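You operate a simulated robot arm through the tools that you are given. There is no shell and no other tool.

You are at the controls of a simulated robot arm. One attempt, no reset.

TASK
Put the orange-band bottle and the purple cold pack in the cool box and latch it. Set down upright: what you pick out.

It is judged by the outcome, as a careful person would: the job done as asked, and still so three seconds after it is handed in. It fails if anything else is knocked over, pushed out of place, dropped, spilled or broken.

THE ROBOT
A 5-joint arm with a two-finger parallel gripper on a trunk, on a base that drives. Base frame: it is fixed to the floor where the robot stands at the start and does not move with it; the origin is under the middle of the robot, x ahead of it, y to its left, z up. Lengths are in mm, angles in rad, forces in N, time in s.
It reaches about 1134 mm from its shoulder. Its first joint turns from -2.601 to 2.601 rad. Places, roughly: cool box latch [2200, -1300, 1000]; cool box lid [2300, -1300, 1000]; green cold pack [2750, -250, 750]; inside of the cool box [2300, -1300, 800]; orange-band bottle, purple-band bottle [2500, -1000, 750]; purple cold pack, teal cold pack [2250, -1000, 750]. Payload 1.57 kg.
The tool frame sits at the grasp point between the pads (the TCP): z along the fingers, y along the line on which they close. The tips reach 30 mm beyond it. The gripper opens to 110 mm. The fingers are 24 mm wide and 12 mm thick; the gripper's body (48 by 112 mm) begins 78 mm behind the TCP.
Orientation is told as [roll, pitch, yaw] about the base's x, y, z axes, in that order, counted from this pose: with the fingers straight down and closing along the base's y, the tool's x points along the base's -x, its y along +y and its z along -z.

THE INTERFACE
- The arm moves only by the tool servo_tool. Its argument "steps" is a list of rows, each an object (a shift or turn left out is 0, a gripper value left out holds the last) with "slide": the shift along the base's x, y, z in mm, a list of three; "dr": the turn, a rotation vector about the base's x, y, z in rad, a list of three; "claw": the gripper command, from -1 (shut) to 1 (fully open), values between in proportion. In form: [{"slide": [dx, dy, dz], "dr": [rx, ry, rz], "claw": claw}, ...]. A call has 1 to 20 rows; each row is the pose to reach, as a shift and turn from the pose commanded when the call began. Each row takes 0.2 s and may step no farther than 50 mm and 0.15 rad from the row before; otherwise, or with a gripper value out of range, the whole call is refused. A pose out of reach is approached as far as the arm can. The call stops where the force on the tool passes 90 N (or 10 N more than at its start, if that is more) or the arm is blocked; 0.2 s more then pass. Each finger travels about 72 mm/s and halts on what it meets, pressing with about 26 N; the grip force reading is that of the motor and also rises with nothing between the fingers. The clock runs only during rows and for 0.2 s after the last one: add rows that repeat a pose to give the fingers time. The reply holds the time, the measured pose of the TCP, the force on the tool along the base axes, the opening and the grip force, in the units named above and with some noise, with the torque about the TCP (base axes, N m) and any sound that the robot's microphone picked up.
- Cameras (640 x 400 px; columns grow to the right, rows downward): "scene" is now at [40.9, 166.9, 1917.8]; the picture's right is [-0.03, -1.00, 0.00], its down [-0.63, 0.02, -0.78] and it looks along [0.78, -0.02, -0.63] (base axes); focal length 279 px, centre (320, 200). "wrist" rides on the gripper at [70, 16, -141] in the tool frame; the picture's right is [-0.23, 0.97, 0.00], its down [-0.85, -0.20, -0.48] and it looks along [-0.47, -0.11, 0.88] (tool axes); focal length 222 px, centre (320, 200). There is no depth. A picture from a camera that has moved, and an enlarged one, comes with that camera's place and axes in the base frame and with its lens.
- camera(camera): a new picture of that camera. The clock stands still meanwhile.
- slide_trunk(by): slides the trunk up (or, below 0, down) by that many mm; the arm and the scene camera ride with it, the base frame stays. It gives what a move gives, with no picture.
- base_move(legs): drives the robot by 1 to 6 legs, each [ahead, turn to the left] in mm and rad, along the robot's own axes; the way and the turn of a leg run together, so that a leg with both is an arc; at most 1500 mm and 3.142 rad a leg. The arm and the cameras ride along, it lands a little off, and it stops where it bumps. It gives what a move gives.
- head_to(pan, tilt): turns the head with the scene camera to pan (to the left, within 2.705 rad either way) and tilt (down, from -0.506 to 1.204), counted from straight ahead of the robot. It gives what a move gives.
- inspect(camera, box): a new picture of the part [left, top, right, bottom] of that camera's present view, enlarged. The clock stands still meanwhile.
- hand_in(): hands the job in; it is judged then, once.

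Places have to be worked out from the pictures, the camera data and where the tool is seen. Open the gripper and draw the arm clear of the work before you hand the job in, unless the task says otherwise.

The tools are called after "Emit:" by a JSON object that holds its "op" and its "data". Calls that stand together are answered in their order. servo_tool: Moves the arm, as the interface text tells. Its arguments: {"type":"object","properties":{"steps":{"type":"array","items":{"type":"object","properties":{"slide":{"type":"array","items":{"type":"number"}},"dr":{"type":"array","items":{"type":"number"}},"claw":{"type":"number"}}}}},"required":["steps"]} The other tools are called the same way: slide_trunk (by) slides the trunk up or down; base_move (legs) drives the base; head_to (pan, tilt) turns the head that bears the scene camera; camera (camera) takes a picture; inspect (camera, box) takes an enlarged picture of a part of a camera's view; hand_in () hands the job in.

At the start:

```text
time: 0.0
tcp_pos: [774.4, 254.3, 1191.6]
tool_rot: [0.0, 0.0, -0.009]
contact_force: [-1.0, 0.0, -0.1]
wrist_torque: [-0.01, 0.0, 0.03]
opening: 109.9
finger_force: 0.1
trunk travel left (down, up): [-925.0, 45.0]
robot x, y, heading: [-0.3, 1.2, 0.007]
head pan, tilt: [-0.031, 0.681]
```

scene: 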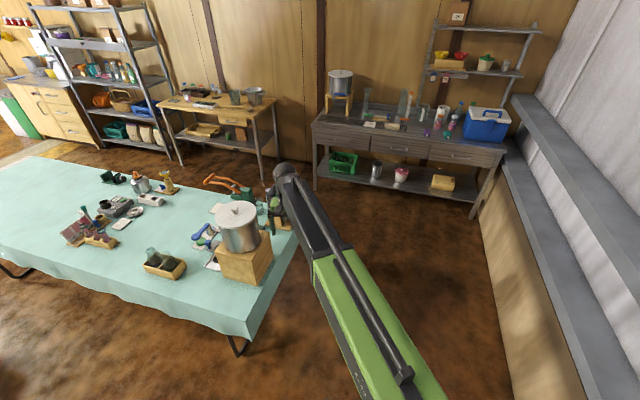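
wrist: 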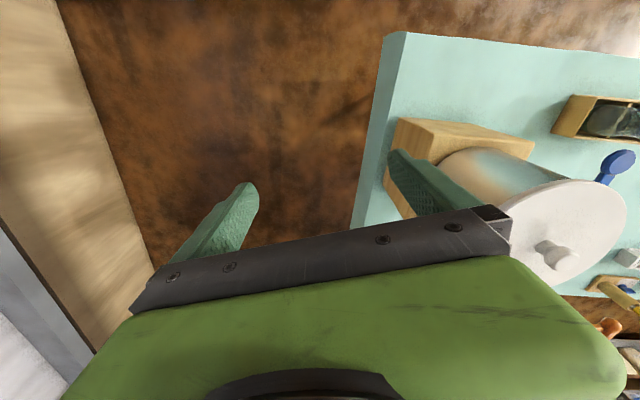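

I start with a closer look at the far bench where the blue cool box, bottles and packs stand.

Emit:
{"op": "inspect", "data": {"camera": "scene", "box": [300, 60, 540, 210]}}

Emit:
{"op": "inspect", "data": {"camera": "scene", "box": [400, 80, 528, 160]}}

```text
2.67 times, centred on (420, 135) of scene
camera zoom: at [40.9, 166.9, 1917.8], right [-0.03, -1.0, 0.0], down [-0.63, 0.02, -0.78], along [0.78, -0.02, -0.63], focal length 745 px, centre (53, 373)
```

zoom: 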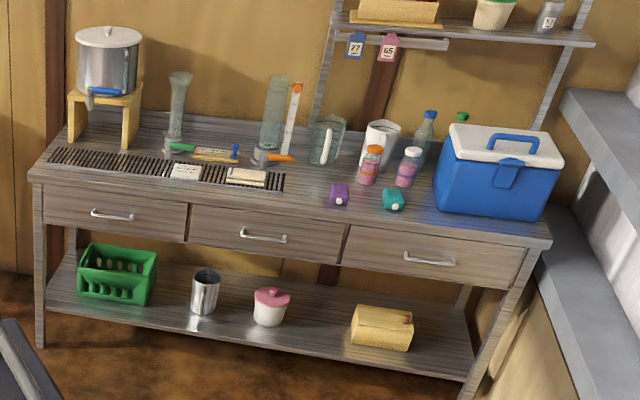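

```text
5.00 times, centred on (464, 120) of scene
camera zoom: at [40.9, 166.9, 1917.8], right [-0.03, -1.0, 0.0], down [-0.63, 0.02, -0.78], along [0.78, -0.02, -0.63], focal length 1396 px, centre (-400, 600)
```

zoom: 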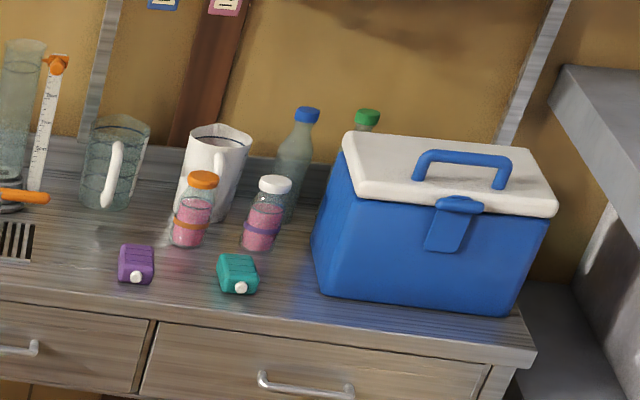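

The bench appears rotated about -0.3 rad from my axes, with its front-right corner near (2170,-1530) and the cool box's latch facing me. I turn right and drive into the open floor in front of it, then look again.

Emit:
{"op": "base_move", "data": {"legs": [[0, -0.55], [1250, 0], [0, 0.25]]}}

```text
time: 8.7
tcp_pos: [1870.1, -647.9, 1191.0]
tool_rot: [0.0, 0.0, -0.316]
contact_force: [0.3, 0.1, -0.4]
wrist_torque: [0.04, 0.03, 0.02]
opening: 110.1
finger_force: 0.1
trunk travel left (down, up): [-925.0, 45.0]
robot x, y, heading: [1056.5, -651.5, -0.317]
head pan, tilt: [-0.031, 0.681]
```

The drive landed close to plan. Now a look at the bench from here.

Emit:
{"op": "head_to", "data": {"pan": -0.2, "tilt": 0.7}}

Emit:
{"op": "camera", "data": {"camera": "scene"}}

Emit:
{"op": "camera", "data": {"camera": "wrist"}}

```text
time: 9.4
tcp_pos: [1870.5, -648.3, 1190.8]
tool_rot: [-0.001, 0.0, -0.318]
contact_force: [-0.8, -0.1, 0.3]
wrist_torque: [0.02, -0.02, 0.02]
opening: 110.1
finger_force: 0.0
trunk travel left (down, up): [-925.0, 45.0]
robot x, y, heading: [1057.6, -654.6, -0.313]
head pan, tilt: [-0.201, 0.7]
```

```text
taken
camera scene: at [1139.9, -517.3, 1916.1], right [-0.49, -0.87, 0.0], down [-0.56, 0.32, -0.77], along [0.66, -0.38, -0.64], focal length 279 px, centre (320, 200)
```

scene: 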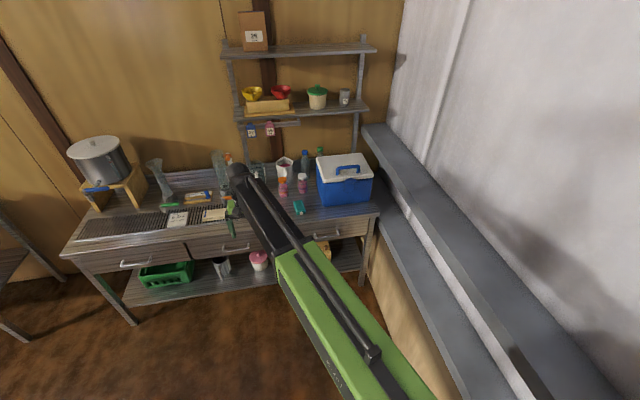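

```text
taken
camera wrist: at [1807.9, -611.8, 1333.1], right [0.52, 0.85, 0.0], down [0.75, -0.46, 0.48], along [0.41, -0.25, -0.88], focal length 222 px, centre (320, 200)
```

wrist: 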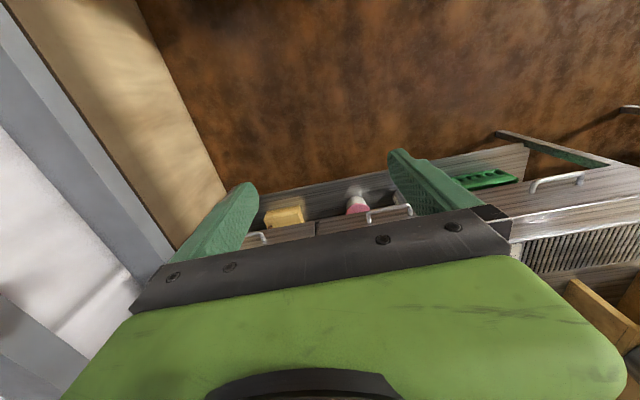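

Emit:
{"op": "inspect", "data": {"camera": "scene", "box": [220, 130, 400, 242]}}

Emit:
{"op": "inspect", "data": {"camera": "scene", "box": [264, 140, 328, 220]}}

```text
3.56 times, centred on (310, 186) of scene
camera zoom: at [1139.9, -517.3, 1916.1], right [-0.49, -0.87, 0.0], down [-0.56, 0.32, -0.77], along [0.66, -0.38, -0.64], focal length 993 px, centre (356, 250)
```

zoom: 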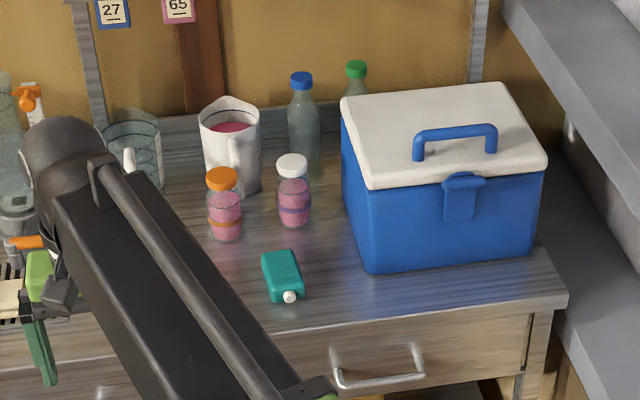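

```text
5.00 times, centred on (296, 180) of scene
camera zoom: at [1139.9, -517.3, 1916.1], right [-0.49, -0.87, 0.0], down [-0.56, 0.32, -0.77], along [0.66, -0.38, -0.64], focal length 1396 px, centre (440, 300)
```

zoom: 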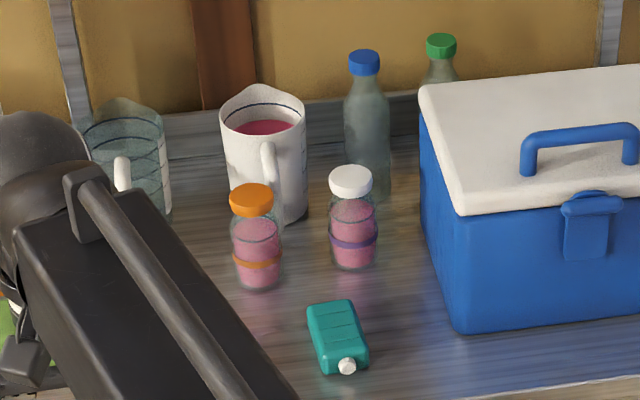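

The left bottle (orange cap, orange band) is the wanted one; the arm hides the purple pack. I swing the arm to the left, clear of the view, so I can triangulate.

Emit:
{"op": "servo_tool", "data": {"steps": [{"slide": [-1.5, 48.8, 0], "dr": [0, 0, 0.06]}, {"slide": [-5.8, 97.3, 0], "dr": [0, 0, 0.12]}, {"slide": [-13.1, 145.5, 0], "dr": [0, 0, 0.18]}, {"slide": [-23.3, 193.2, 0], "dr": [0, 0, 0.24]}, {"slide": [-36.3, 240.3, 0], "dr": [0, 0, 0.3]}, {"slide": [-52.1, 286.4, 0], "dr": [0, 0, 0.36]}, {"slide": [-70.7, 331.5, 0], "dr": [0, 0, 0.42]}, {"slide": [-91.9, 375.4, 0], "dr": [0, 0, 0.48]}, {"slide": [-115.7, 417.9, 0], "dr": [0, 0, 0.54]}, {"slide": [-142, 459.1, 0], "dr": [0, 0, 0.6]}]}}

Emit:
{"op": "camera", "data": {"camera": "scene"}}

Emit:
{"op": "inspect", "data": {"camera": "scene", "box": [220, 130, 400, 242]}}

```text
time: 11.6
tcp_pos: [1731.1, -185.4, 1192.0]
tool_rot: [-0.002, 0.0, 0.285]
contact_force: [-0.5, 0.1, -0.1]
wrist_torque: [0.0, -0.01, -0.03]
opening: 109.8
finger_force: 0.0
out of reach, approached as far as the arm can: row 10
trunk travel left (down, up): [-925.0, 45.0]
robot x, y, heading: [1056.4, -654.4, -0.318]
head pan, tilt: [-0.201, 0.7]
```

```text
taken
camera scene: at [1138.8, -516.6, 1916.1], right [-0.5, -0.87, 0.0], down [-0.56, 0.32, -0.77], along [0.66, -0.38, -0.64], focal length 279 px, centre (320, 200)
```

scene: 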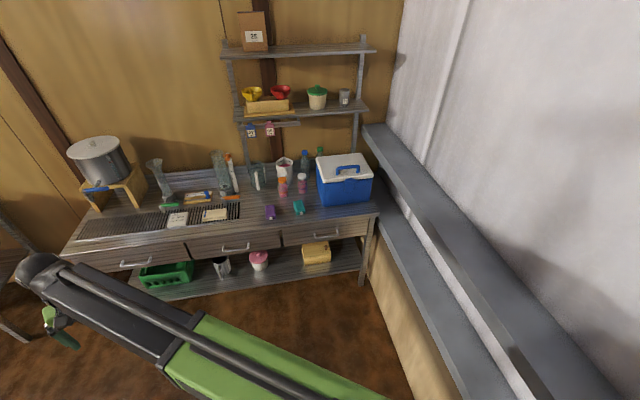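

```text
3.56 times, centred on (310, 186) of scene
camera zoom: at [1138.8, -516.6, 1916.1], right [-0.5, -0.87, 0.0], down [-0.56, 0.32, -0.77], along [0.66, -0.38, -0.64], focal length 993 px, centre (356, 250)
```

zoom: 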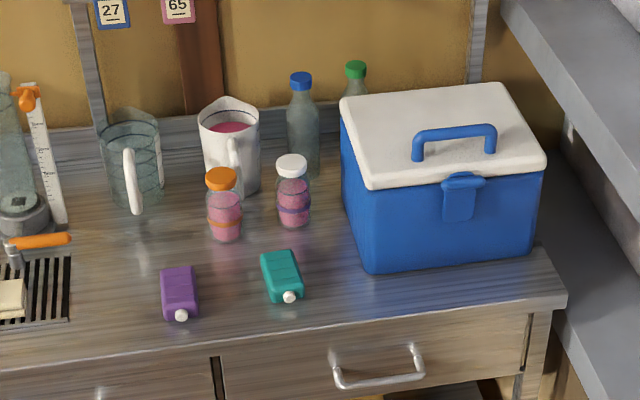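

Both packs and bottles are now visible. I lower the trunk 300 mm to get a second view with a vertical baseline and triangulate heights.

Emit:
{"op": "slide_trunk", "data": {"by": -300}}

Emit:
{"op": "camera", "data": {"camera": "scene"}}

Emit:
{"op": "inspect", "data": {"camera": "scene", "box": [220, 60, 400, 172]}}

```text
time: 14.6
tcp_pos: [1730.9, -187.4, 892.2]
tool_rot: [-0.001, -0.001, 0.281]
contact_force: [-0.3, -0.3, -0.2]
wrist_torque: [-0.02, 0.0, -0.02]
opening: 110.0
finger_force: 0.0
trunk travel left (down, up): [-625.0, 345.0]
robot x, y, heading: [1054.2, -653.1, -0.315]
head pan, tilt: [-0.201, 0.7]
```

```text
taken
camera scene: at [1139.6, -517.6, 1616.2], right [-0.5, -0.87, 0.0], down [-0.56, 0.32, -0.77], along [0.66, -0.38, -0.64], focal length 279 px, centre (320, 200)
```

scene: 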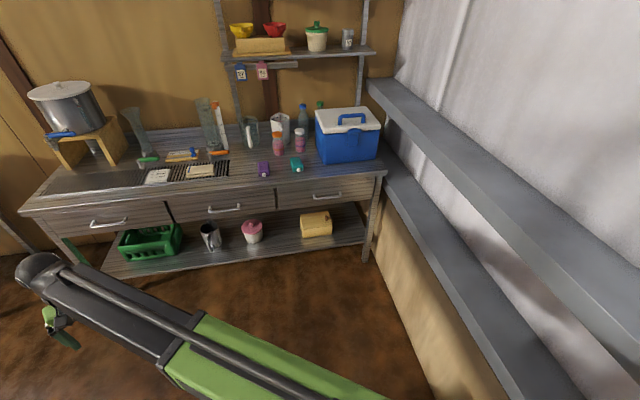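

```text
3.56 times, centred on (310, 116) of scene
camera zoom: at [1139.6, -517.6, 1616.2], right [-0.5, -0.87, 0.0], down [-0.56, 0.32, -0.77], along [0.66, -0.38, -0.64], focal length 993 px, centre (356, 499)
```

zoom: 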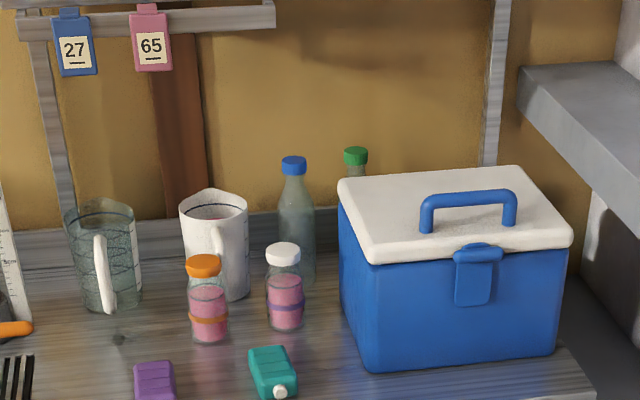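

Triangulation: the bench top is at z ≈ 795, its front edge runs along heading -0.305, the box is about 290 x 230 mm with lid top ≈ 1005 mm, and a wall shelf sits at z ≈ 1100 level with the box's right side. I retract the arm, then drive closer to the box.

Emit:
{"op": "servo_tool", "data": {"steps": [{"slide": [-38, -29, 0]}, {"slide": [-76, -58, 0]}, {"slide": [-114, -87, 0]}, {"slide": [-152, -116, 0]}, {"slide": [-190, -145, 0]}, {"slide": [-220, -168, 0]}]}}

Emit:
{"op": "base_move", "data": {"legs": [[0, -0.08], [540, 0], [0, 0.09]]}}

Emit:
{"op": "camera", "data": {"camera": "scene"}}

```text
time: 16.0
tcp_pos: [1518.6, -348.8, 891.6]
tool_rot: [-0.001, 0.002, 0.282]
contact_force: [0.1, 0.6, 0.0]
wrist_torque: [0.0, -0.01, 0.01]
opening: 109.9
finger_force: 0.2
out of reach, approached as far as the arm can: row 6
trunk travel left (down, up): [-625.0, 345.0]
robot x, y, heading: [1056.4, -653.9, -0.315]
head pan, tilt: [-0.201, 0.7]
```

```text
time: 20.1
tcp_pos: [2011.7, -549.2, 891.0]
tool_rot: [-0.003, 0.007, 0.299]
contact_force: [-0.1, 0.1, -0.2]
wrist_torque: [0.02, 0.03, 0.01]
opening: 109.9
finger_force: 0.1
trunk travel left (down, up): [-625.0, 345.0]
robot x, y, heading: [1552.9, -860.1, -0.309]
head pan, tilt: [-0.201, 0.7]
```

```text
taken
camera scene: at [1636.4, -719.6, 1616.2], right [-0.49, -0.87, 0.0], down [-0.56, 0.32, -0.77], along [0.67, -0.37, -0.64], focal length 279 px, centre (320, 200)
```

scene: 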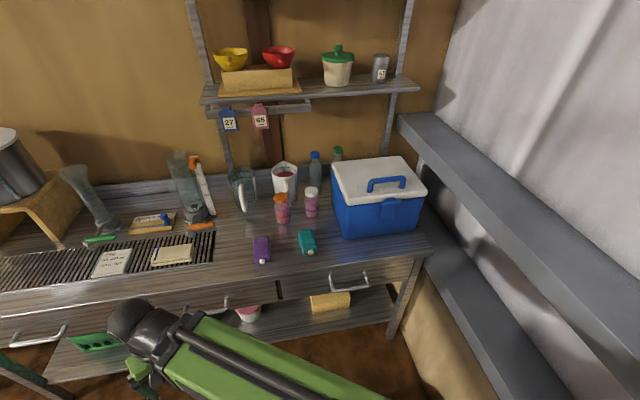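

Emit:
{"op": "inspect", "data": {"camera": "scene", "box": [232, 130, 440, 260]}}

Emit:
{"op": "inspect", "data": {"camera": "scene", "box": [340, 150, 436, 210]}}

Emit:
{"op": "inspect", "data": {"camera": "scene", "box": [240, 170, 336, 270]}}

```text
3.08 times, centred on (336, 195) of scene
camera zoom: at [1636.4, -719.6, 1616.2], right [-0.49, -0.87, 0.0], down [-0.56, 0.32, -0.77], along [0.67, -0.37, -0.64], focal length 859 px, centre (271, 215)
```

zoom: 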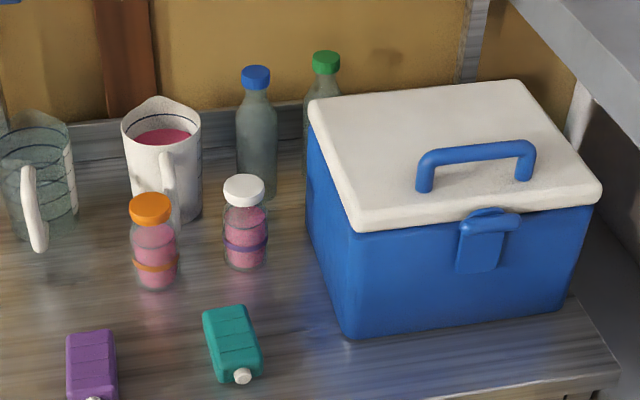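

```text
6.67 times, centred on (388, 180) of scene
camera zoom: at [1636.4, -719.6, 1616.2], right [-0.49, -0.87, 0.0], down [-0.56, 0.32, -0.77], along [0.67, -0.37, -0.64], focal length 1862 px, centre (-133, 333)
```

zoom: 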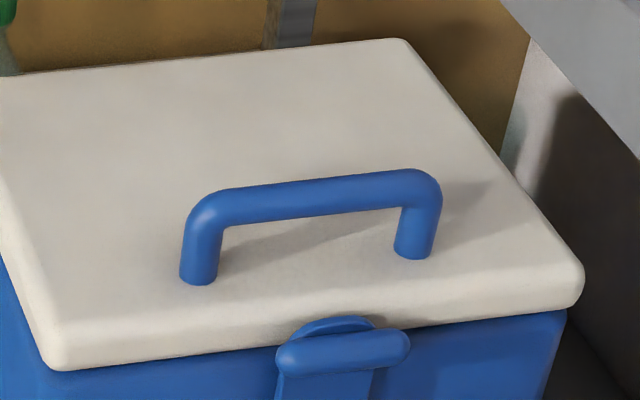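

```text
4.00 times, centred on (288, 220) of scene
camera zoom: at [1636.4, -719.6, 1616.2], right [-0.49, -0.87, 0.0], down [-0.56, 0.32, -0.77], along [0.67, -0.37, -0.64], focal length 1117 px, centre (448, 120)
```

zoom: 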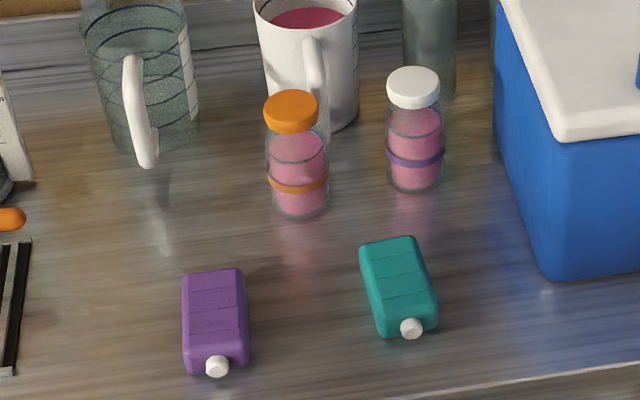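

The latch is a pill-shaped tab with a flap on the front centre. I lower the trunk to view the box front more squarely.

Emit:
{"op": "slide_trunk", "data": {"by": -350}}

Emit:
{"op": "head_to", "data": {"pan": -0.45, "tilt": 0.3}}

Emit:
{"op": "camera", "data": {"camera": "scene"}}

```text
time: 23.5
tcp_pos: [2011.7, -549.8, 541.6]
tool_rot: [-0.003, 0.009, 0.296]
contact_force: [-0.1, 0.0, 0.5]
wrist_torque: [0.0, 0.01, -0.04]
opening: 110.0
finger_force: 0.1
trunk travel left (down, up): [-275.0, 695.0]
robot x, y, heading: [1554.0, -855.9, -0.311]
head pan, tilt: [-0.201, 0.7]
```

```text
time: 24.4
tcp_pos: [2010.8, -549.9, 541.6]
tool_rot: [-0.003, 0.009, 0.298]
contact_force: [0.5, -1.0, 0.1]
wrist_torque: [-0.01, 0.02, -0.03]
opening: 110.0
finger_force: 0.1
trunk travel left (down, up): [-275.0, 695.0]
robot x, y, heading: [1549.9, -858.4, -0.31]
head pan, tilt: [-0.45, 0.3]
```

```text
taken
camera scene: at [1630.3, -742.7, 1302.2], right [-0.69, -0.72, 0.0], down [-0.21, 0.2, -0.96], along [0.69, -0.66, -0.3], focal length 279 px, centre (320, 200)
```

scene: 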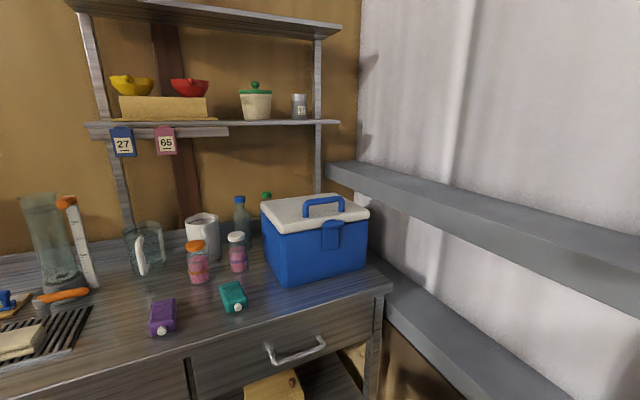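

Emit:
{"op": "inspect", "data": {"camera": "scene", "box": [250, 180, 390, 290]}}

Emit:
{"op": "inspect", "data": {"camera": "scene", "box": [296, 190, 376, 250]}}

Emit:
{"op": "inspect", "data": {"camera": "scene", "box": [130, 210, 260, 340]}}

```text
3.64 times, centred on (320, 235) of scene
camera zoom: at [1630.3, -742.7, 1302.2], right [-0.69, -0.72, 0.0], down [-0.21, 0.2, -0.96], along [0.69, -0.66, -0.3], focal length 1015 px, centre (320, 73)
```

zoom: 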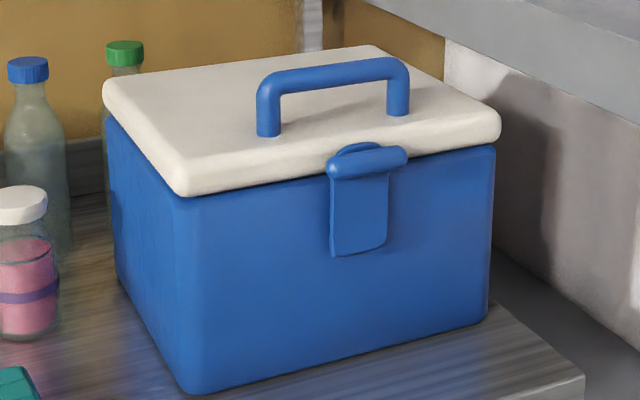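

```text
6.67 times, centred on (336, 220) of scene
camera zoom: at [1630.3, -742.7, 1302.2], right [-0.69, -0.72, 0.0], down [-0.21, 0.2, -0.96], along [0.69, -0.66, -0.3], focal length 1862 px, centre (213, 67)
```

zoom: 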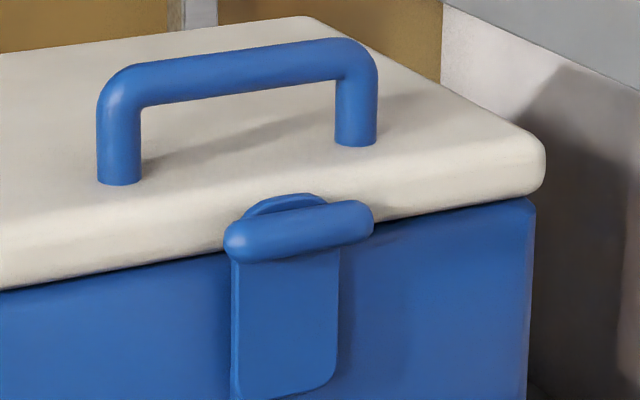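

```text
3.08 times, centred on (195, 275) of scene
camera zoom: at [1630.3, -742.7, 1302.2], right [-0.69, -0.72, 0.0], down [-0.21, 0.2, -0.96], along [0.69, -0.66, -0.3], focal length 859 px, centre (705, -31)
```

zoom: 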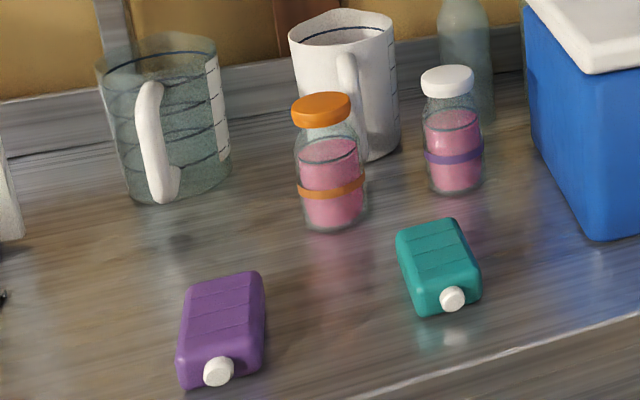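

Emit:
{"op": "inspect", "data": {"camera": "scene", "box": [314, 214, 354, 252]}}

Emit:
{"op": "slide_trunk", "data": {"by": -150}}

Emit:
{"op": "inspect", "data": {"camera": "scene", "box": [290, 110, 390, 210]}}

```text
10.53 times, centred on (334, 233) of scene
camera zoom: at [1630.3, -742.7, 1302.2], right [-0.69, -0.72, 0.0], down [-0.21, 0.2, -0.96], along [0.69, -0.66, -0.3], focal length 2939 px, centre (173, -147)
```

zoom: 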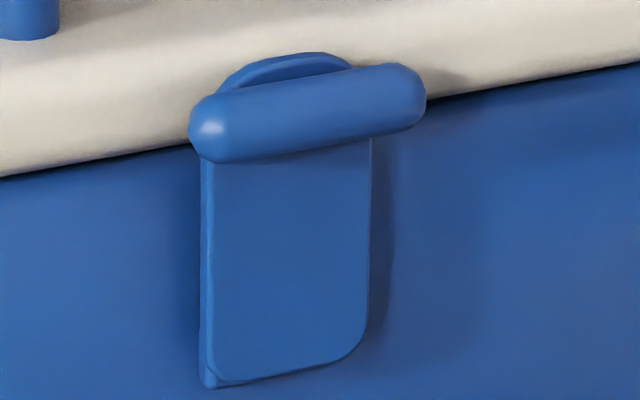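

```text
time: 26.1
tcp_pos: [2012.0, -548.9, 392.1]
tool_rot: [-0.004, 0.009, 0.298]
contact_force: [-0.4, 0.9, 0.4]
wrist_torque: [0.0, 0.05, -0.01]
opening: 109.8
finger_force: 0.2
trunk travel left (down, up): [-125.0, 845.0]
robot x, y, heading: [1550.6, -859.4, -0.316]
head pan, tilt: [-0.45, 0.3]
```

```text
4.00 times, centred on (340, 160) of scene
camera zoom: at [1630.3, -742.7, 1152.3], right [-0.69, -0.72, 0.0], down [-0.21, 0.2, -0.96], along [0.69, -0.66, -0.3], focal length 1117 px, centre (240, 360)
```

zoom: 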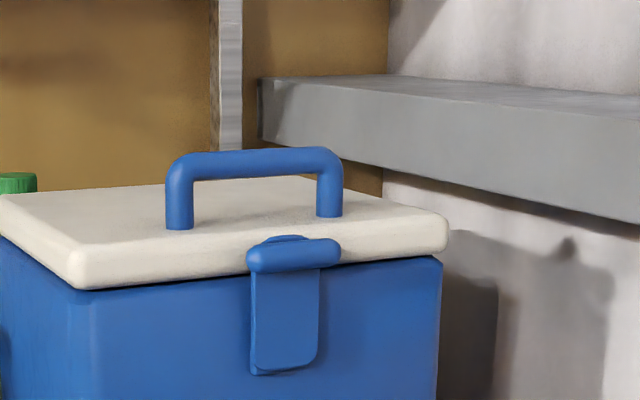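

The latch is a plate with a protruding pill-shaped grip at its top edge, bridging the lid seam. Before planning the arm motion I look down at my own arm to learn where the shoulder axis sits.

Emit:
{"op": "head_to", "data": {"pan": -0.6, "tilt": 1.2}}

Emit:
{"op": "camera", "data": {"camera": "scene"}}

```text
time: 27.3
tcp_pos: [2011.2, -549.6, 391.6]
tool_rot: [-0.004, 0.008, 0.299]
contact_force: [0.6, -1.1, -0.1]
wrist_torque: [0.01, 0.0, 0.0]
opening: 110.4
finger_force: 0.1
trunk travel left (down, up): [-125.0, 845.0]
robot x, y, heading: [1553.6, -856.4, -0.314]
head pan, tilt: [-0.6, 1.201]
```

```text
taken
camera scene: at [1597.0, -722.6, 1080.2], right [-0.79, -0.61, 0.0], down [-0.57, 0.74, -0.36], along [0.22, -0.29, -0.93], focal length 279 px, centre (320, 200)
```

scene: 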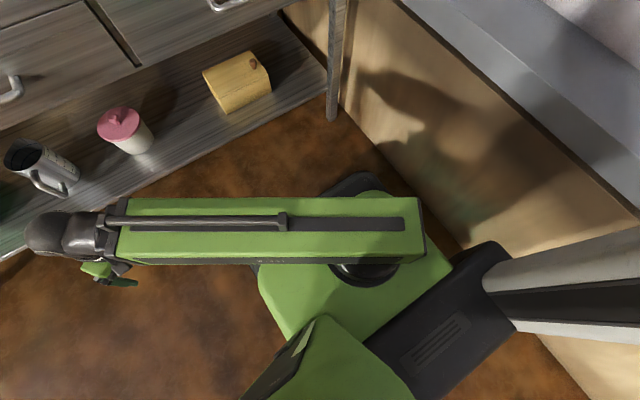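

From this view I infer the arm: yaw axis at robot-frame (0, -66), shoulder now at z ≈ 636, a telescoping link 606–890 mm long, and the wrist 244 mm above the TCP. The pill grip is at about (2149,-1286,993). I raise the trunk and back up so a level gripper can face the latch.

Emit:
{"op": "slide_trunk", "data": {"by": 414}}

Emit:
{"op": "base_move", "data": {"legs": [[-230, 0]]}}

Emit:
{"op": "head_to", "data": {"pan": -0.3, "tilt": 0.6}}

Emit:
{"op": "camera", "data": {"camera": "scene"}}

```text
refused: 414 is not a number from -400 to 400
```

```text
time: 29.1
tcp_pos: [1790.1, -479.8, 391.2]
tool_rot: [-0.003, 0.01, 0.295]
contact_force: [0.7, -0.8, 0.5]
wrist_torque: [-0.04, -0.02, 0.0]
opening: 109.9
finger_force: 0.0
trunk travel left (down, up): [-125.0, 845.0]
robot x, y, heading: [1326.6, -783.6, -0.314]
head pan, tilt: [-0.6, 1.201]
```

```text
time: 30.1
tcp_pos: [1790.8, -480.2, 391.2]
tool_rot: [-0.004, 0.009, 0.294]
contact_force: [0.4, -0.1, -0.3]
wrist_torque: [0.04, -0.02, -0.01]
opening: 109.7
finger_force: 0.0
trunk travel left (down, up): [-125.0, 845.0]
robot x, y, heading: [1330.7, -778.3, -0.317]
head pan, tilt: [-0.3, 0.6]
```

```text
taken
camera scene: at [1413.4, -658.4, 1124.7], right [-0.58, -0.82, 0.0], down [-0.46, 0.33, -0.82], along [0.67, -0.48, -0.57], focal length 279 px, centre (320, 200)
```

scene: 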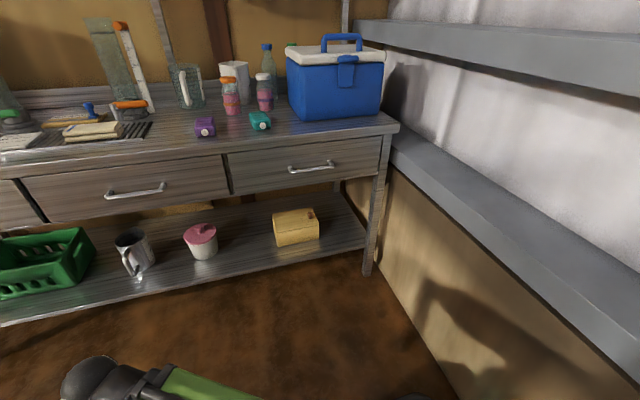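

The trunk move was too big for one call; I raise it by 400 mm now (shoulder to ≈1036).

Emit:
{"op": "slide_trunk", "data": {"by": 400}}

```text
time: 33.9
tcp_pos: [1791.6, -480.3, 791.9]
tool_rot: [-0.003, 0.009, 0.293]
contact_force: [0.1, 0.6, -1.4]
wrist_torque: [-0.01, -0.01, 0.03]
opening: 110.1
finger_force: 0.0
trunk travel left (down, up): [-525.0, 445.0]
robot x, y, heading: [1332.4, -785.1, -0.314]
head pan, tilt: [-0.3, 0.6]
```

Emit:
{"op": "servo_tool", "data": {"steps": [{"slide": [42.9, -23.2, 4], "dr": [0, 0, 0.05]}, {"slide": [78.9, -53.9, 8], "dr": [0, 0, 0.1]}, {"slide": [108.6, -90.2, 12], "dr": [0, 0, 0.15]}, {"slide": [126.6, -132.6, 16], "dr": [0, 0, 0.2]}, {"slide": [141.5, -176.3, 20], "dr": [0, 0, 0.25]}, {"slide": [153.3, -220.9, 24], "dr": [0, 0, 0.3]}, {"slide": [161.9, -266.3, 28], "dr": [0, 0, 0.35]}, {"slide": [167.3, -312.1, 32], "dr": [0, 0, 0.4]}, {"slide": [169.4, -358.2, 36], "dr": [0, 0, 0.45]}, {"slide": [168.2, -404.3, 40], "dr": [0, 0, 0.5]}, {"slide": [163.7, -450.2, 44], "dr": [0, 0, 0.55]}, {"slide": [156.1, -495.7, 48], "dr": [0, 0, 0.6]}, {"slide": [145.2, -540.6, 52], "dr": [0, 0, 0.65]}, {"slide": [131.1, -584.5, 56], "dr": [0, 0, 0.7]}, {"slide": [114, -627.4, 60], "dr": [0, 0, 0.75]}, {"slide": [93.8, -668.9, 64], "dr": [0, 0, 0.79]}]}}

Emit:
{"op": "camera", "data": {"camera": "scene"}}

```text
time: 37.3
tcp_pos: [1884.0, -1148.4, 791.4]
tool_rot: [-0.004, 0.007, 1.086]
contact_force: [0.0, -0.2, -0.1]
wrist_torque: [0.0, 0.03, 0.0]
opening: 109.9
finger_force: 0.1
out of reach, approached as far as the arm can: row 2, 3, 4, 5, 6, 7, 8, 9, 10, 11, 12, 13, 14, 15, 16
trunk travel left (down, up): [-525.0, 445.0]
robot x, y, heading: [1332.2, -787.6, -0.316]
head pan, tilt: [-0.3, 0.6]
```

```text
taken
camera scene: at [1413.5, -658.4, 1524.8], right [-0.58, -0.82, 0.0], down [-0.46, 0.33, -0.83], along [0.67, -0.48, -0.56], focal length 279 px, centre (320, 200)
```

scene: 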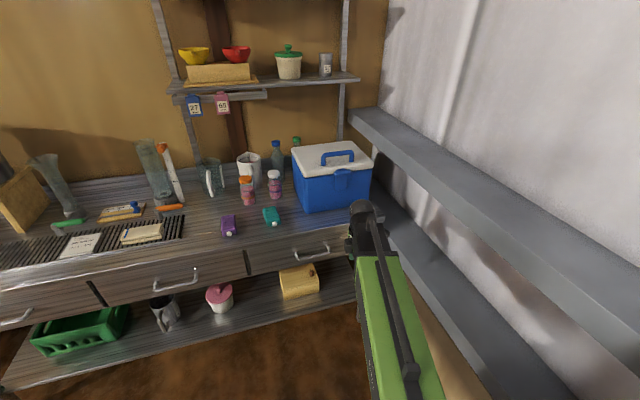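

The z rise was refused while x,y followed exactly, so this arm may not pitch upward at its shoulder. I test a small downward move.

Emit:
{"op": "servo_tool", "data": {"steps": [{"slide": [0, 0, -20]}, {"slide": [0, 0, -40]}, {"slide": [0, 0, -40]}]}}

```text
time: 38.1
tcp_pos: [1883.0, -1147.0, 791.1]
tool_rot: [-0.006, 0.008, 1.08]
contact_force: [0.1, -0.3, 0.5]
wrist_torque: [0.01, 0.02, 0.01]
opening: 110.0
finger_force: 0.0
out of reach, approached as far as the arm can: row 1, 2, 3
trunk travel left (down, up): [-525.0, 445.0]
robot x, y, heading: [1334.1, -785.7, -0.319]
head pan, tilt: [-0.3, 0.6]
```

So the wrist height is set only by the trunk; the arm gives yaw, extension, wrist pitch and spin. I rotate the tool from straight down to level about the wrist, pointing at the box's latch, with the fingers set to close vertically.

Emit:
{"op": "servo_tool", "data": {"steps": [{"slide": [30.8, -16.1, 2.5], "dr": [-0.0662, -0.1265, 0]}, {"slide": [60.9, -31.8, 9.9], "dr": [-0.1323, -0.2531, 0]}, {"slide": [89.8, -47, 22], "dr": [-0.1985, -0.3796, 0]}, {"slide": [116.9, -61.1, 38.7], "dr": [-0.2646, -0.5062, 0]}, {"slide": [141.6, -74, 59.6], "dr": [-0.3308, -0.6327, 0]}, {"slide": [163.4, -85.4, 84.2], "dr": [-0.397, -0.7593, 0]}, {"slide": [181.9, -95.1, 112.1], "dr": [-0.4631, -0.8858, 0]}, {"slide": [196.7, -102.8, 142.6], "dr": [-0.5293, -1.0124, 0]}, {"slide": [207.5, -108.5, 175.3], "dr": [-0.5954, -1.1389, 0]}, {"slide": [214, -111.9, 209.3], "dr": [-0.6616, -1.2655, 0]}, {"slide": [216.2, -113, 244], "dr": [-0.7278, -1.392, 0]}]}}

Emit:
{"op": "camera", "data": {"camera": "wrist"}}

Emit:
{"op": "camera", "data": {"camera": "scene"}}

```text
time: 40.5
tcp_pos: [2098.6, -1257.2, 1026.6]
tool_rot: [-1.561, -0.008, 1.077]
contact_force: [0.6, -0.5, -0.2]
wrist_torque: [0.02, -0.01, -0.01]
opening: 109.9
finger_force: 0.0
out of reach, approached as far as the arm can: row 3, 4, 5, 6, 7, 8, 9, 10, 11
trunk travel left (down, up): [-525.0, 445.0]
robot x, y, heading: [1329.4, -785.2, -0.312]
head pan, tilt: [-0.3, 0.6]
```

```text
taken
camera wrist: at [1939.2, -1253.7, 1011.8], right [0.1, 0.21, -0.97], down [-0.01, 0.98, 0.21], along [0.99, -0.01, 0.1], focal length 222 px, centre (320, 200)
```

wrist: 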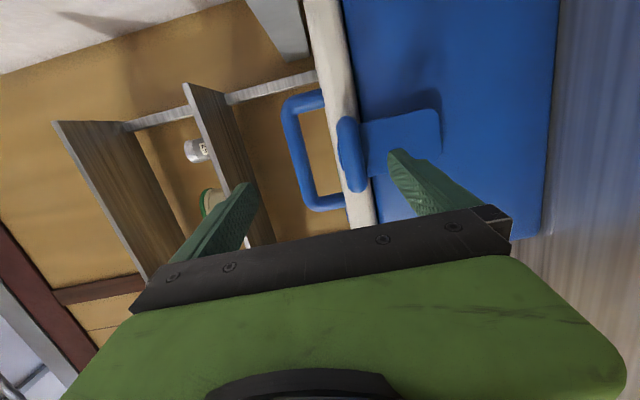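

```text
taken
camera scene: at [1413.6, -658.3, 1524.7], right [-0.58, -0.82, 0.0], down [-0.46, 0.33, -0.83], along [0.67, -0.48, -0.56], focal length 279 px, centre (320, 200)
```

scene: 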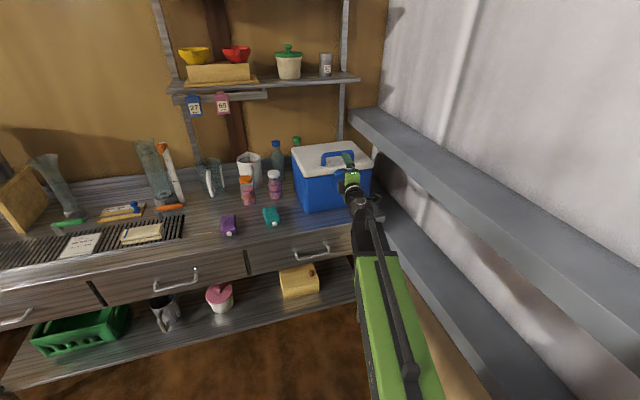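

The tool is level and faces the latch (TCP about 45 mm short and 30 mm high). I zoom the wrist view on the latch.

Emit:
{"op": "inspect", "data": {"camera": "wrist", "box": [280, 80, 460, 220]}}

```text
2.86 times, centred on (370, 150) of wrist
camera zoom: at [1939.2, -1253.7, 1011.8], right [0.1, 0.21, -0.97], down [-0.01, 0.98, 0.21], along [0.99, -0.01, 0.1], focal length 635 px, centre (177, 343)
```

zoom: 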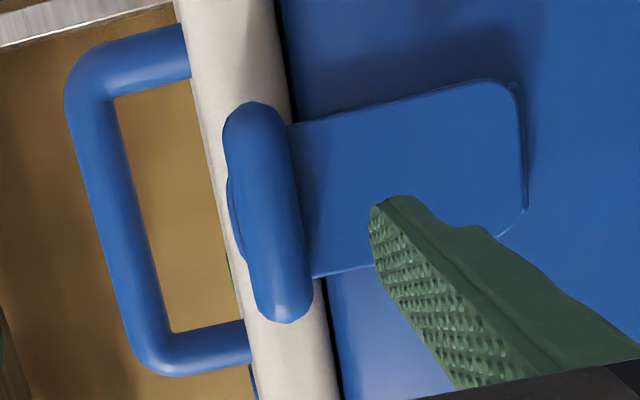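

The pill triangulates to (2149,-1287,995), matching the earlier estimate. I lower the trunk 31 mm to pill height, then move level and close up partway.

Emit:
{"op": "slide_trunk", "data": {"by": -31}}

Emit:
{"op": "servo_tool", "data": {"steps": [{"slide": [10, -8, 0], "claw": 0}, {"slide": [20, -16, 0], "claw": -0.1}, {"slide": [26, -22, 0], "claw": -0.1}, {"slide": [26, -22, 0], "claw": -0.1}]}}

Emit:
{"op": "camera", "data": {"camera": "wrist"}}

```text
time: 41.2
tcp_pos: [2096.0, -1257.5, 995.2]
tool_rot: [-1.559, -0.009, 1.078]
contact_force: [0.0, -0.1, -0.4]
wrist_torque: [-0.02, 0.01, 0.01]
opening: 110.1
finger_force: 0.0
trunk travel left (down, up): [-494.0, 476.0]
robot x, y, heading: [1330.3, -781.1, -0.317]
head pan, tilt: [-0.3, 0.6]
```

```text
time: 42.2
tcp_pos: [2122.8, -1280.0, 994.8]
tool_rot: [-1.555, -0.007, 1.077]
contact_force: [-0.7, 0.5, -0.2]
wrist_torque: [0.0, -0.02, -0.01]
opening: 49.4
finger_force: 0.1
trunk travel left (down, up): [-494.0, 476.0]
robot x, y, heading: [1332.8, -784.1, -0.315]
head pan, tilt: [-0.3, 0.6]
```

```text
taken
camera wrist: at [1965.4, -1275.5, 980.7], right [0.1, 0.21, -0.97], down [-0.01, 0.98, 0.21], along [0.99, -0.01, 0.1], focal length 222 px, centre (320, 200)
```

wrist: 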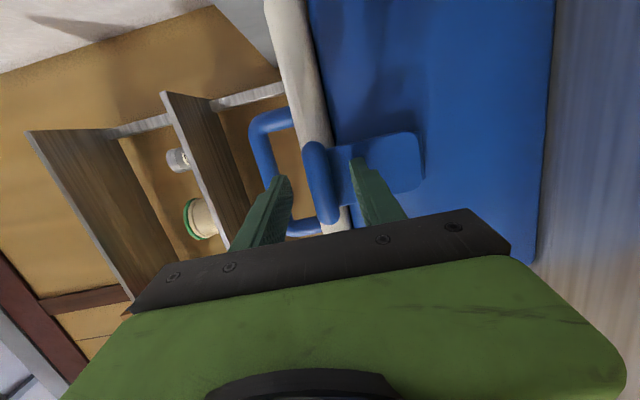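

Emit:
{"op": "inspect", "data": {"camera": "wrist", "box": [240, 120, 440, 240]}}

```text
3.20 times, centred on (340, 180) of wrist
camera zoom: at [1965.4, -1275.5, 980.7], right [0.1, 0.21, -0.97], down [-0.01, 0.98, 0.21], along [0.99, -0.01, 0.1], focal length 711 px, centre (256, 264)
```

zoom: 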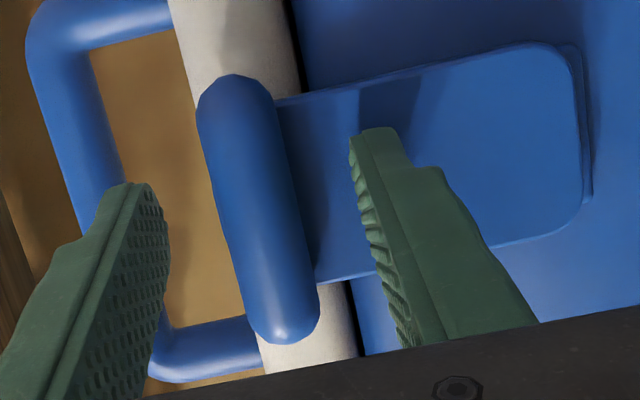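

The pill sits between the fingertips, with the tips still just clear of the plate. I shift a few mm forward and left, then close on the pill.

Emit:
{"op": "servo_tool", "data": {"steps": [{"slide": [6.2, 6.4, 0], "claw": -0.1}, {"slide": [6.2, 6.4, 0], "claw": -0.5}, {"slide": [6.2, 6.4, 0], "claw": -1}, {"slide": [6.2, 6.4, 0], "claw": -1}, {"slide": [6.2, 6.4, 0], "claw": -1}]}}

Emit:
{"op": "inspect", "data": {"camera": "wrist", "box": [240, 120, 440, 240]}}

```text
time: 43.4
tcp_pos: [2128.0, -1273.3, 994.2]
tool_rot: [-1.555, -0.006, 1.078]
contact_force: [-36.6, 15.9, -27.3]
wrist_torque: [-0.02, 1.05, 0.34]
opening: 19.3
finger_force: 33.4
trunk travel left (down, up): [-494.0, 476.0]
robot x, y, heading: [1329.8, -785.7, -0.317]
head pan, tilt: [-0.3, 0.6]
```

```text
3.20 times, centred on (340, 180) of wrist
camera zoom: at [1970.1, -1268.5, 980.9], right [0.1, 0.21, -0.97], down [-0.02, 0.98, 0.21], along [0.99, -0.01, 0.1], focal length 711 px, centre (256, 264)
```

zoom: 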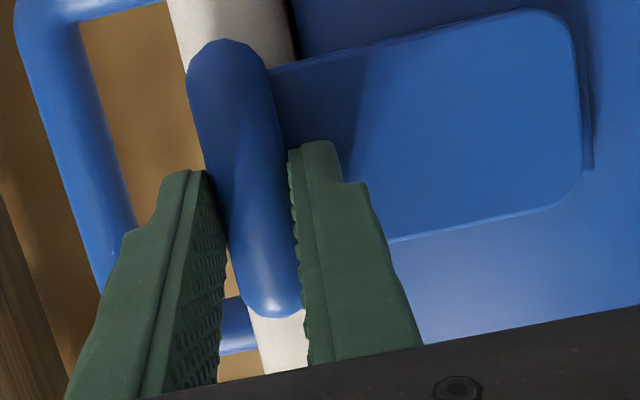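

The fingers closed on the pill (19 mm), with about 40 N pushing the tool back and 27 N down. I pull gently outward in small steps and watch the forces.

Emit:
{"op": "servo_tool", "data": {"steps": [{"slide": [-2.9, 0.9, 0], "claw": -1}, {"slide": [-5.7, 1.8, 0], "claw": -1}, {"slide": [-9.5, 3, 0], "claw": -1}]}}

Emit:
{"op": "inspect", "data": {"camera": "wrist", "box": [240, 120, 440, 240]}}

```text
time: 44.2
tcp_pos: [2121.6, -1271.4, 993.8]
tool_rot: [-1.558, -0.008, 1.078]
contact_force: [6.9, -1.5, -9.8]
wrist_torque: [-0.29, 0.03, 0.41]
opening: 19.6
finger_force: 33.4
trunk travel left (down, up): [-494.0, 476.0]
robot x, y, heading: [1326.2, -785.1, -0.314]
head pan, tilt: [-0.3, 0.6]
```

```text
3.20 times, centred on (340, 180) of wrist
camera zoom: at [1964.2, -1266.4, 979.6], right [0.1, 0.21, -0.97], down [-0.02, 0.98, 0.21], along [0.99, -0.01, 0.1], focal length 711 px, centre (256, 264)
```

zoom: 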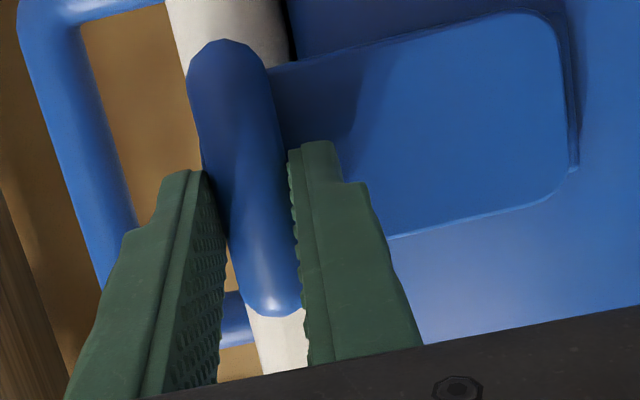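

The pill came along with little resistance (~7 N) and the plate is tilting about its lower end, so the latch hinges at the bottom. I keep pulling out and follow its downward arc with the trunk.

Emit:
{"op": "servo_tool", "data": {"steps": [{"slide": [-3.8, 1.2, 0], "claw": -1}, {"slide": [-7.6, 2.4, 0], "claw": -1}]}}

Emit:
{"op": "slide_trunk", "data": {"by": -4}}

Emit:
{"op": "servo_tool", "data": {"steps": [{"slide": [-4.8, 1.5, 0], "claw": -1}, {"slide": [-9.5, 3.1, 0], "claw": -1}]}}

Emit:
{"op": "slide_trunk", "data": {"by": -5}}

Emit:
{"op": "camera", "data": {"camera": "wrist"}}

```text
time: 44.8
tcp_pos: [2116.2, -1268.7, 993.2]
tool_rot: [-1.554, -0.008, 1.08]
contact_force: [11.9, 2.1, -22.2]
wrist_torque: [-0.15, 0.36, 0.26]
opening: 19.4
finger_force: 34.0
trunk travel left (down, up): [-494.0, 476.0]
robot x, y, heading: [1333.1, -782.6, -0.317]
head pan, tilt: [-0.3, 0.6]
```

```text
time: 45.4
tcp_pos: [2113.4, -1267.8, 992.7]
tool_rot: [-1.558, -0.007, 1.081]
contact_force: [4.7, 5.8, -1.3]
wrist_torque: [-0.28, 0.03, 0.44]
opening: 19.3
finger_force: 33.0
trunk travel left (down, up): [-490.0, 480.0]
robot x, y, heading: [1332.3, -783.8, -0.321]
head pan, tilt: [-0.3, 0.6]
```

```text
time: 46.0
tcp_pos: [2106.2, -1265.9, 989.7]
tool_rot: [-1.556, -0.007, 1.078]
contact_force: [10.0, -3.4, -17.1]
wrist_torque: [-0.07, 0.24, 0.04]
opening: 19.7
finger_force: 33.7
trunk travel left (down, up): [-490.0, 480.0]
robot x, y, heading: [1332.8, -781.0, -0.315]
head pan, tilt: [-0.3, 0.6]
```

```text
time: 46.5
tcp_pos: [2104.4, -1264.1, 986.6]
tool_rot: [-1.559, -0.009, 1.077]
contact_force: [-1.2, 0.8, 4.7]
wrist_torque: [-0.27, -0.06, -0.11]
opening: 19.8
finger_force: 33.2
trunk travel left (down, up): [-485.0, 485.0]
robot x, y, heading: [1328.8, -784.8, -0.316]
head pan, tilt: [-0.3, 0.6]
```

```text
taken
camera wrist: at [1945.2, -1259.6, 972.4], right [0.1, 0.21, -0.97], down [-0.01, 0.98, 0.21], along [0.99, -0.01, 0.1], focal length 222 px, centre (320, 200)
```

wrist: 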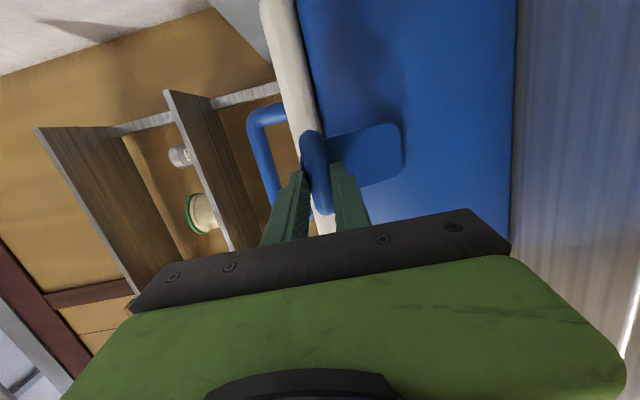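

25 mm out and 8 mm down, still moving freely. I continue along the arc.

Emit:
{"op": "servo_tool", "data": {"steps": [{"slide": [-4.8, 1.5, 0], "claw": -1}, {"slide": [-9.5, 3.1, 0], "claw": -1}]}}

Emit:
{"op": "slide_trunk", "data": {"by": -8}}

Emit:
{"op": "servo_tool", "data": {"steps": [{"slide": [-4.8, 1.5, 0], "claw": -1}, {"slide": [-9.5, 3.1, 0], "claw": -1}]}}

Emit:
{"op": "slide_trunk", "data": {"by": -10}}

Emit:
{"op": "inspect", "data": {"camera": "wrist", "box": [240, 100, 460, 240]}}

```text
time: 47.1
tcp_pos: [2097.2, -1262.3, 983.0]
tool_rot: [-1.556, -0.006, 1.08]
contact_force: [9.6, -4.1, -12.0]
wrist_torque: [-0.14, 0.17, 0.09]
opening: 19.6
finger_force: 33.8
trunk travel left (down, up): [-485.0, 485.0]
robot x, y, heading: [1331.6, -784.5, -0.318]
head pan, tilt: [-0.3, 0.6]
```

```text
time: 47.7
tcp_pos: [2092.7, -1261.2, 981.4]
tool_rot: [-1.561, -0.008, 1.077]
contact_force: [-10.7, 5.7, 16.9]
wrist_torque: [-0.5, -0.39, 0.02]
opening: 19.6
finger_force: 33.5
trunk travel left (down, up): [-477.0, 493.0]
robot x, y, heading: [1331.9, -784.6, -0.311]
head pan, tilt: [-0.3, 0.6]
```

```text
time: 48.3
tcp_pos: [2086.3, -1258.7, 977.9]
tool_rot: [-1.557, -0.011, 1.078]
contact_force: [6.0, -5.0, -1.8]
wrist_torque: [-0.28, -0.16, -0.04]
opening: 19.6
finger_force: 33.4
trunk travel left (down, up): [-477.0, 493.0]
robot x, y, heading: [1329.5, -784.2, -0.316]
head pan, tilt: [-0.3, 0.6]
```

```text
time: 48.9
tcp_pos: [2082.8, -1257.7, 973.0]
tool_rot: [-1.561, -0.009, 1.075]
contact_force: [-23.0, 6.2, 26.8]
wrist_torque: [-0.4, -0.84, -0.18]
opening: 19.4
finger_force: 33.6
trunk travel left (down, up): [-467.0, 503.0]
robot x, y, heading: [1326.1, -784.2, -0.314]
head pan, tilt: [-0.3, 0.6]
```

```text
2.86 times, centred on (350, 170) of wrist
camera zoom: at [1923.6, -1251.8, 957.2], right [0.1, 0.21, -0.97], down [-0.01, 0.98, 0.21], along [0.99, -0.01, 0.1], focal length 635 px, centre (234, 286)
```

zoom: 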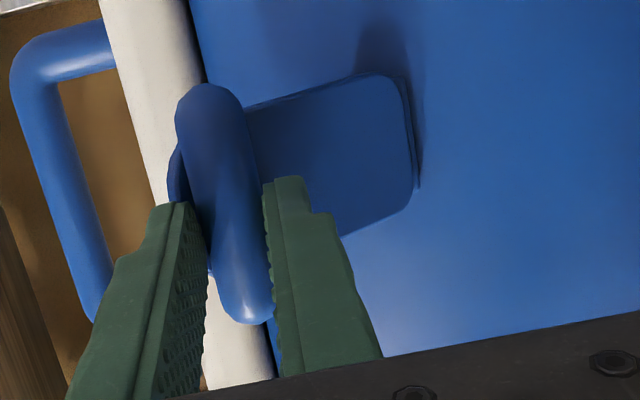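

The flap is about 35-40° out. I pull a little more and lower again to bring it well past where gravity holds it open.

Emit:
{"op": "servo_tool", "data": {"steps": [{"slide": [-4.8, 1.5, 0], "claw": -1}, {"slide": [-9.5, 3.1, 0], "claw": -1}]}}

Emit:
{"op": "slide_trunk", "data": {"by": -10}}

Emit:
{"op": "servo_tool", "data": {"steps": [{"slide": [-2.9, 0.9, 0], "claw": -1}, {"slide": [-5.7, 1.8, 0], "claw": -1}]}}

Emit:
{"op": "inspect", "data": {"camera": "wrist", "box": [240, 100, 460, 240]}}

```text
time: 49.5
tcp_pos: [2077.4, -1255.2, 968.6]
tool_rot: [-1.557, -0.009, 1.078]
contact_force: [-1.1, 0.0, 7.9]
wrist_torque: [-0.12, -0.57, -0.05]
opening: 19.6
finger_force: 33.1
trunk travel left (down, up): [-467.0, 503.0]
robot x, y, heading: [1331.2, -781.3, -0.313]
head pan, tilt: [-0.3, 0.6]
```

```text
time: 50.0
tcp_pos: [2072.6, -1254.6, 963.4]
tool_rot: [-1.562, -0.008, 1.076]
contact_force: [-28.7, 15.4, 27.5]
wrist_torque: [-0.2, -1.19, 0.28]
opening: 19.3
finger_force: 33.2
trunk travel left (down, up): [-457.0, 513.0]
robot x, y, heading: [1332.5, -782.2, -0.313]
head pan, tilt: [-0.3, 0.6]
```

```text
time: 50.6
tcp_pos: [2068.9, -1252.4, 959.6]
tool_rot: [-1.559, -0.007, 1.078]
contact_force: [-10.5, 6.2, 13.8]
wrist_torque: [-0.23, -0.82, 0.14]
opening: 19.2
finger_force: 32.7
trunk travel left (down, up): [-457.0, 513.0]
robot x, y, heading: [1328.3, -786.9, -0.317]
head pan, tilt: [-0.3, 0.6]
```

```text
2.86 times, centred on (350, 170) of wrist
camera zoom: at [1911.4, -1248.0, 945.1], right [0.1, 0.21, -0.97], down [-0.02, 0.98, 0.21], along [0.99, -0.01, 0.1], focal length 635 px, centre (234, 286)
```

zoom: 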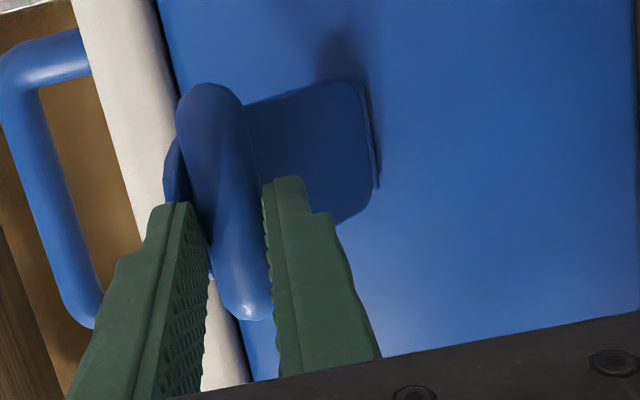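

The flap is now some 50° out. I release it and see whether it stays open.

Emit:
{"op": "servo_tool", "data": {"steps": [{"slide": [0, 0, 0], "claw": -0.4}, {"slide": [0, 0, 0], "claw": -0.1}, {"slide": [0, 0, 0], "claw": 0}, {"slide": [0, 0, 0], "claw": 0}]}}

Emit:
{"op": "inspect", "data": {"camera": "wrist", "box": [240, 100, 460, 240]}}

```text
time: 51.6
tcp_pos: [2072.8, -1253.5, 957.5]
tool_rot: [-1.555, -0.009, 1.076]
contact_force: [1.2, -0.6, -0.1]
wrist_torque: [0.02, -0.01, 0.0]
opening: 55.1
finger_force: 0.1
trunk travel left (down, up): [-457.0, 513.0]
robot x, y, heading: [1330.8, -785.0, -0.318]
head pan, tilt: [-0.3, 0.6]
```

```text
2.86 times, centred on (350, 170) of wrist
camera zoom: at [1912.9, -1248.9, 943.5], right [0.1, 0.21, -0.97], down [-0.01, 0.98, 0.21], along [0.99, -0.01, 0.1], focal length 635 px, centre (234, 286)
```

zoom: 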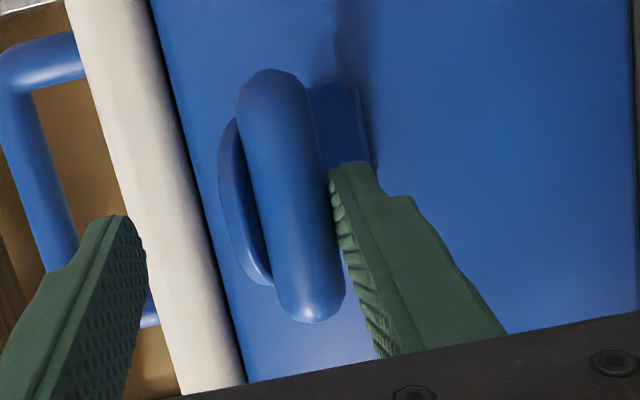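

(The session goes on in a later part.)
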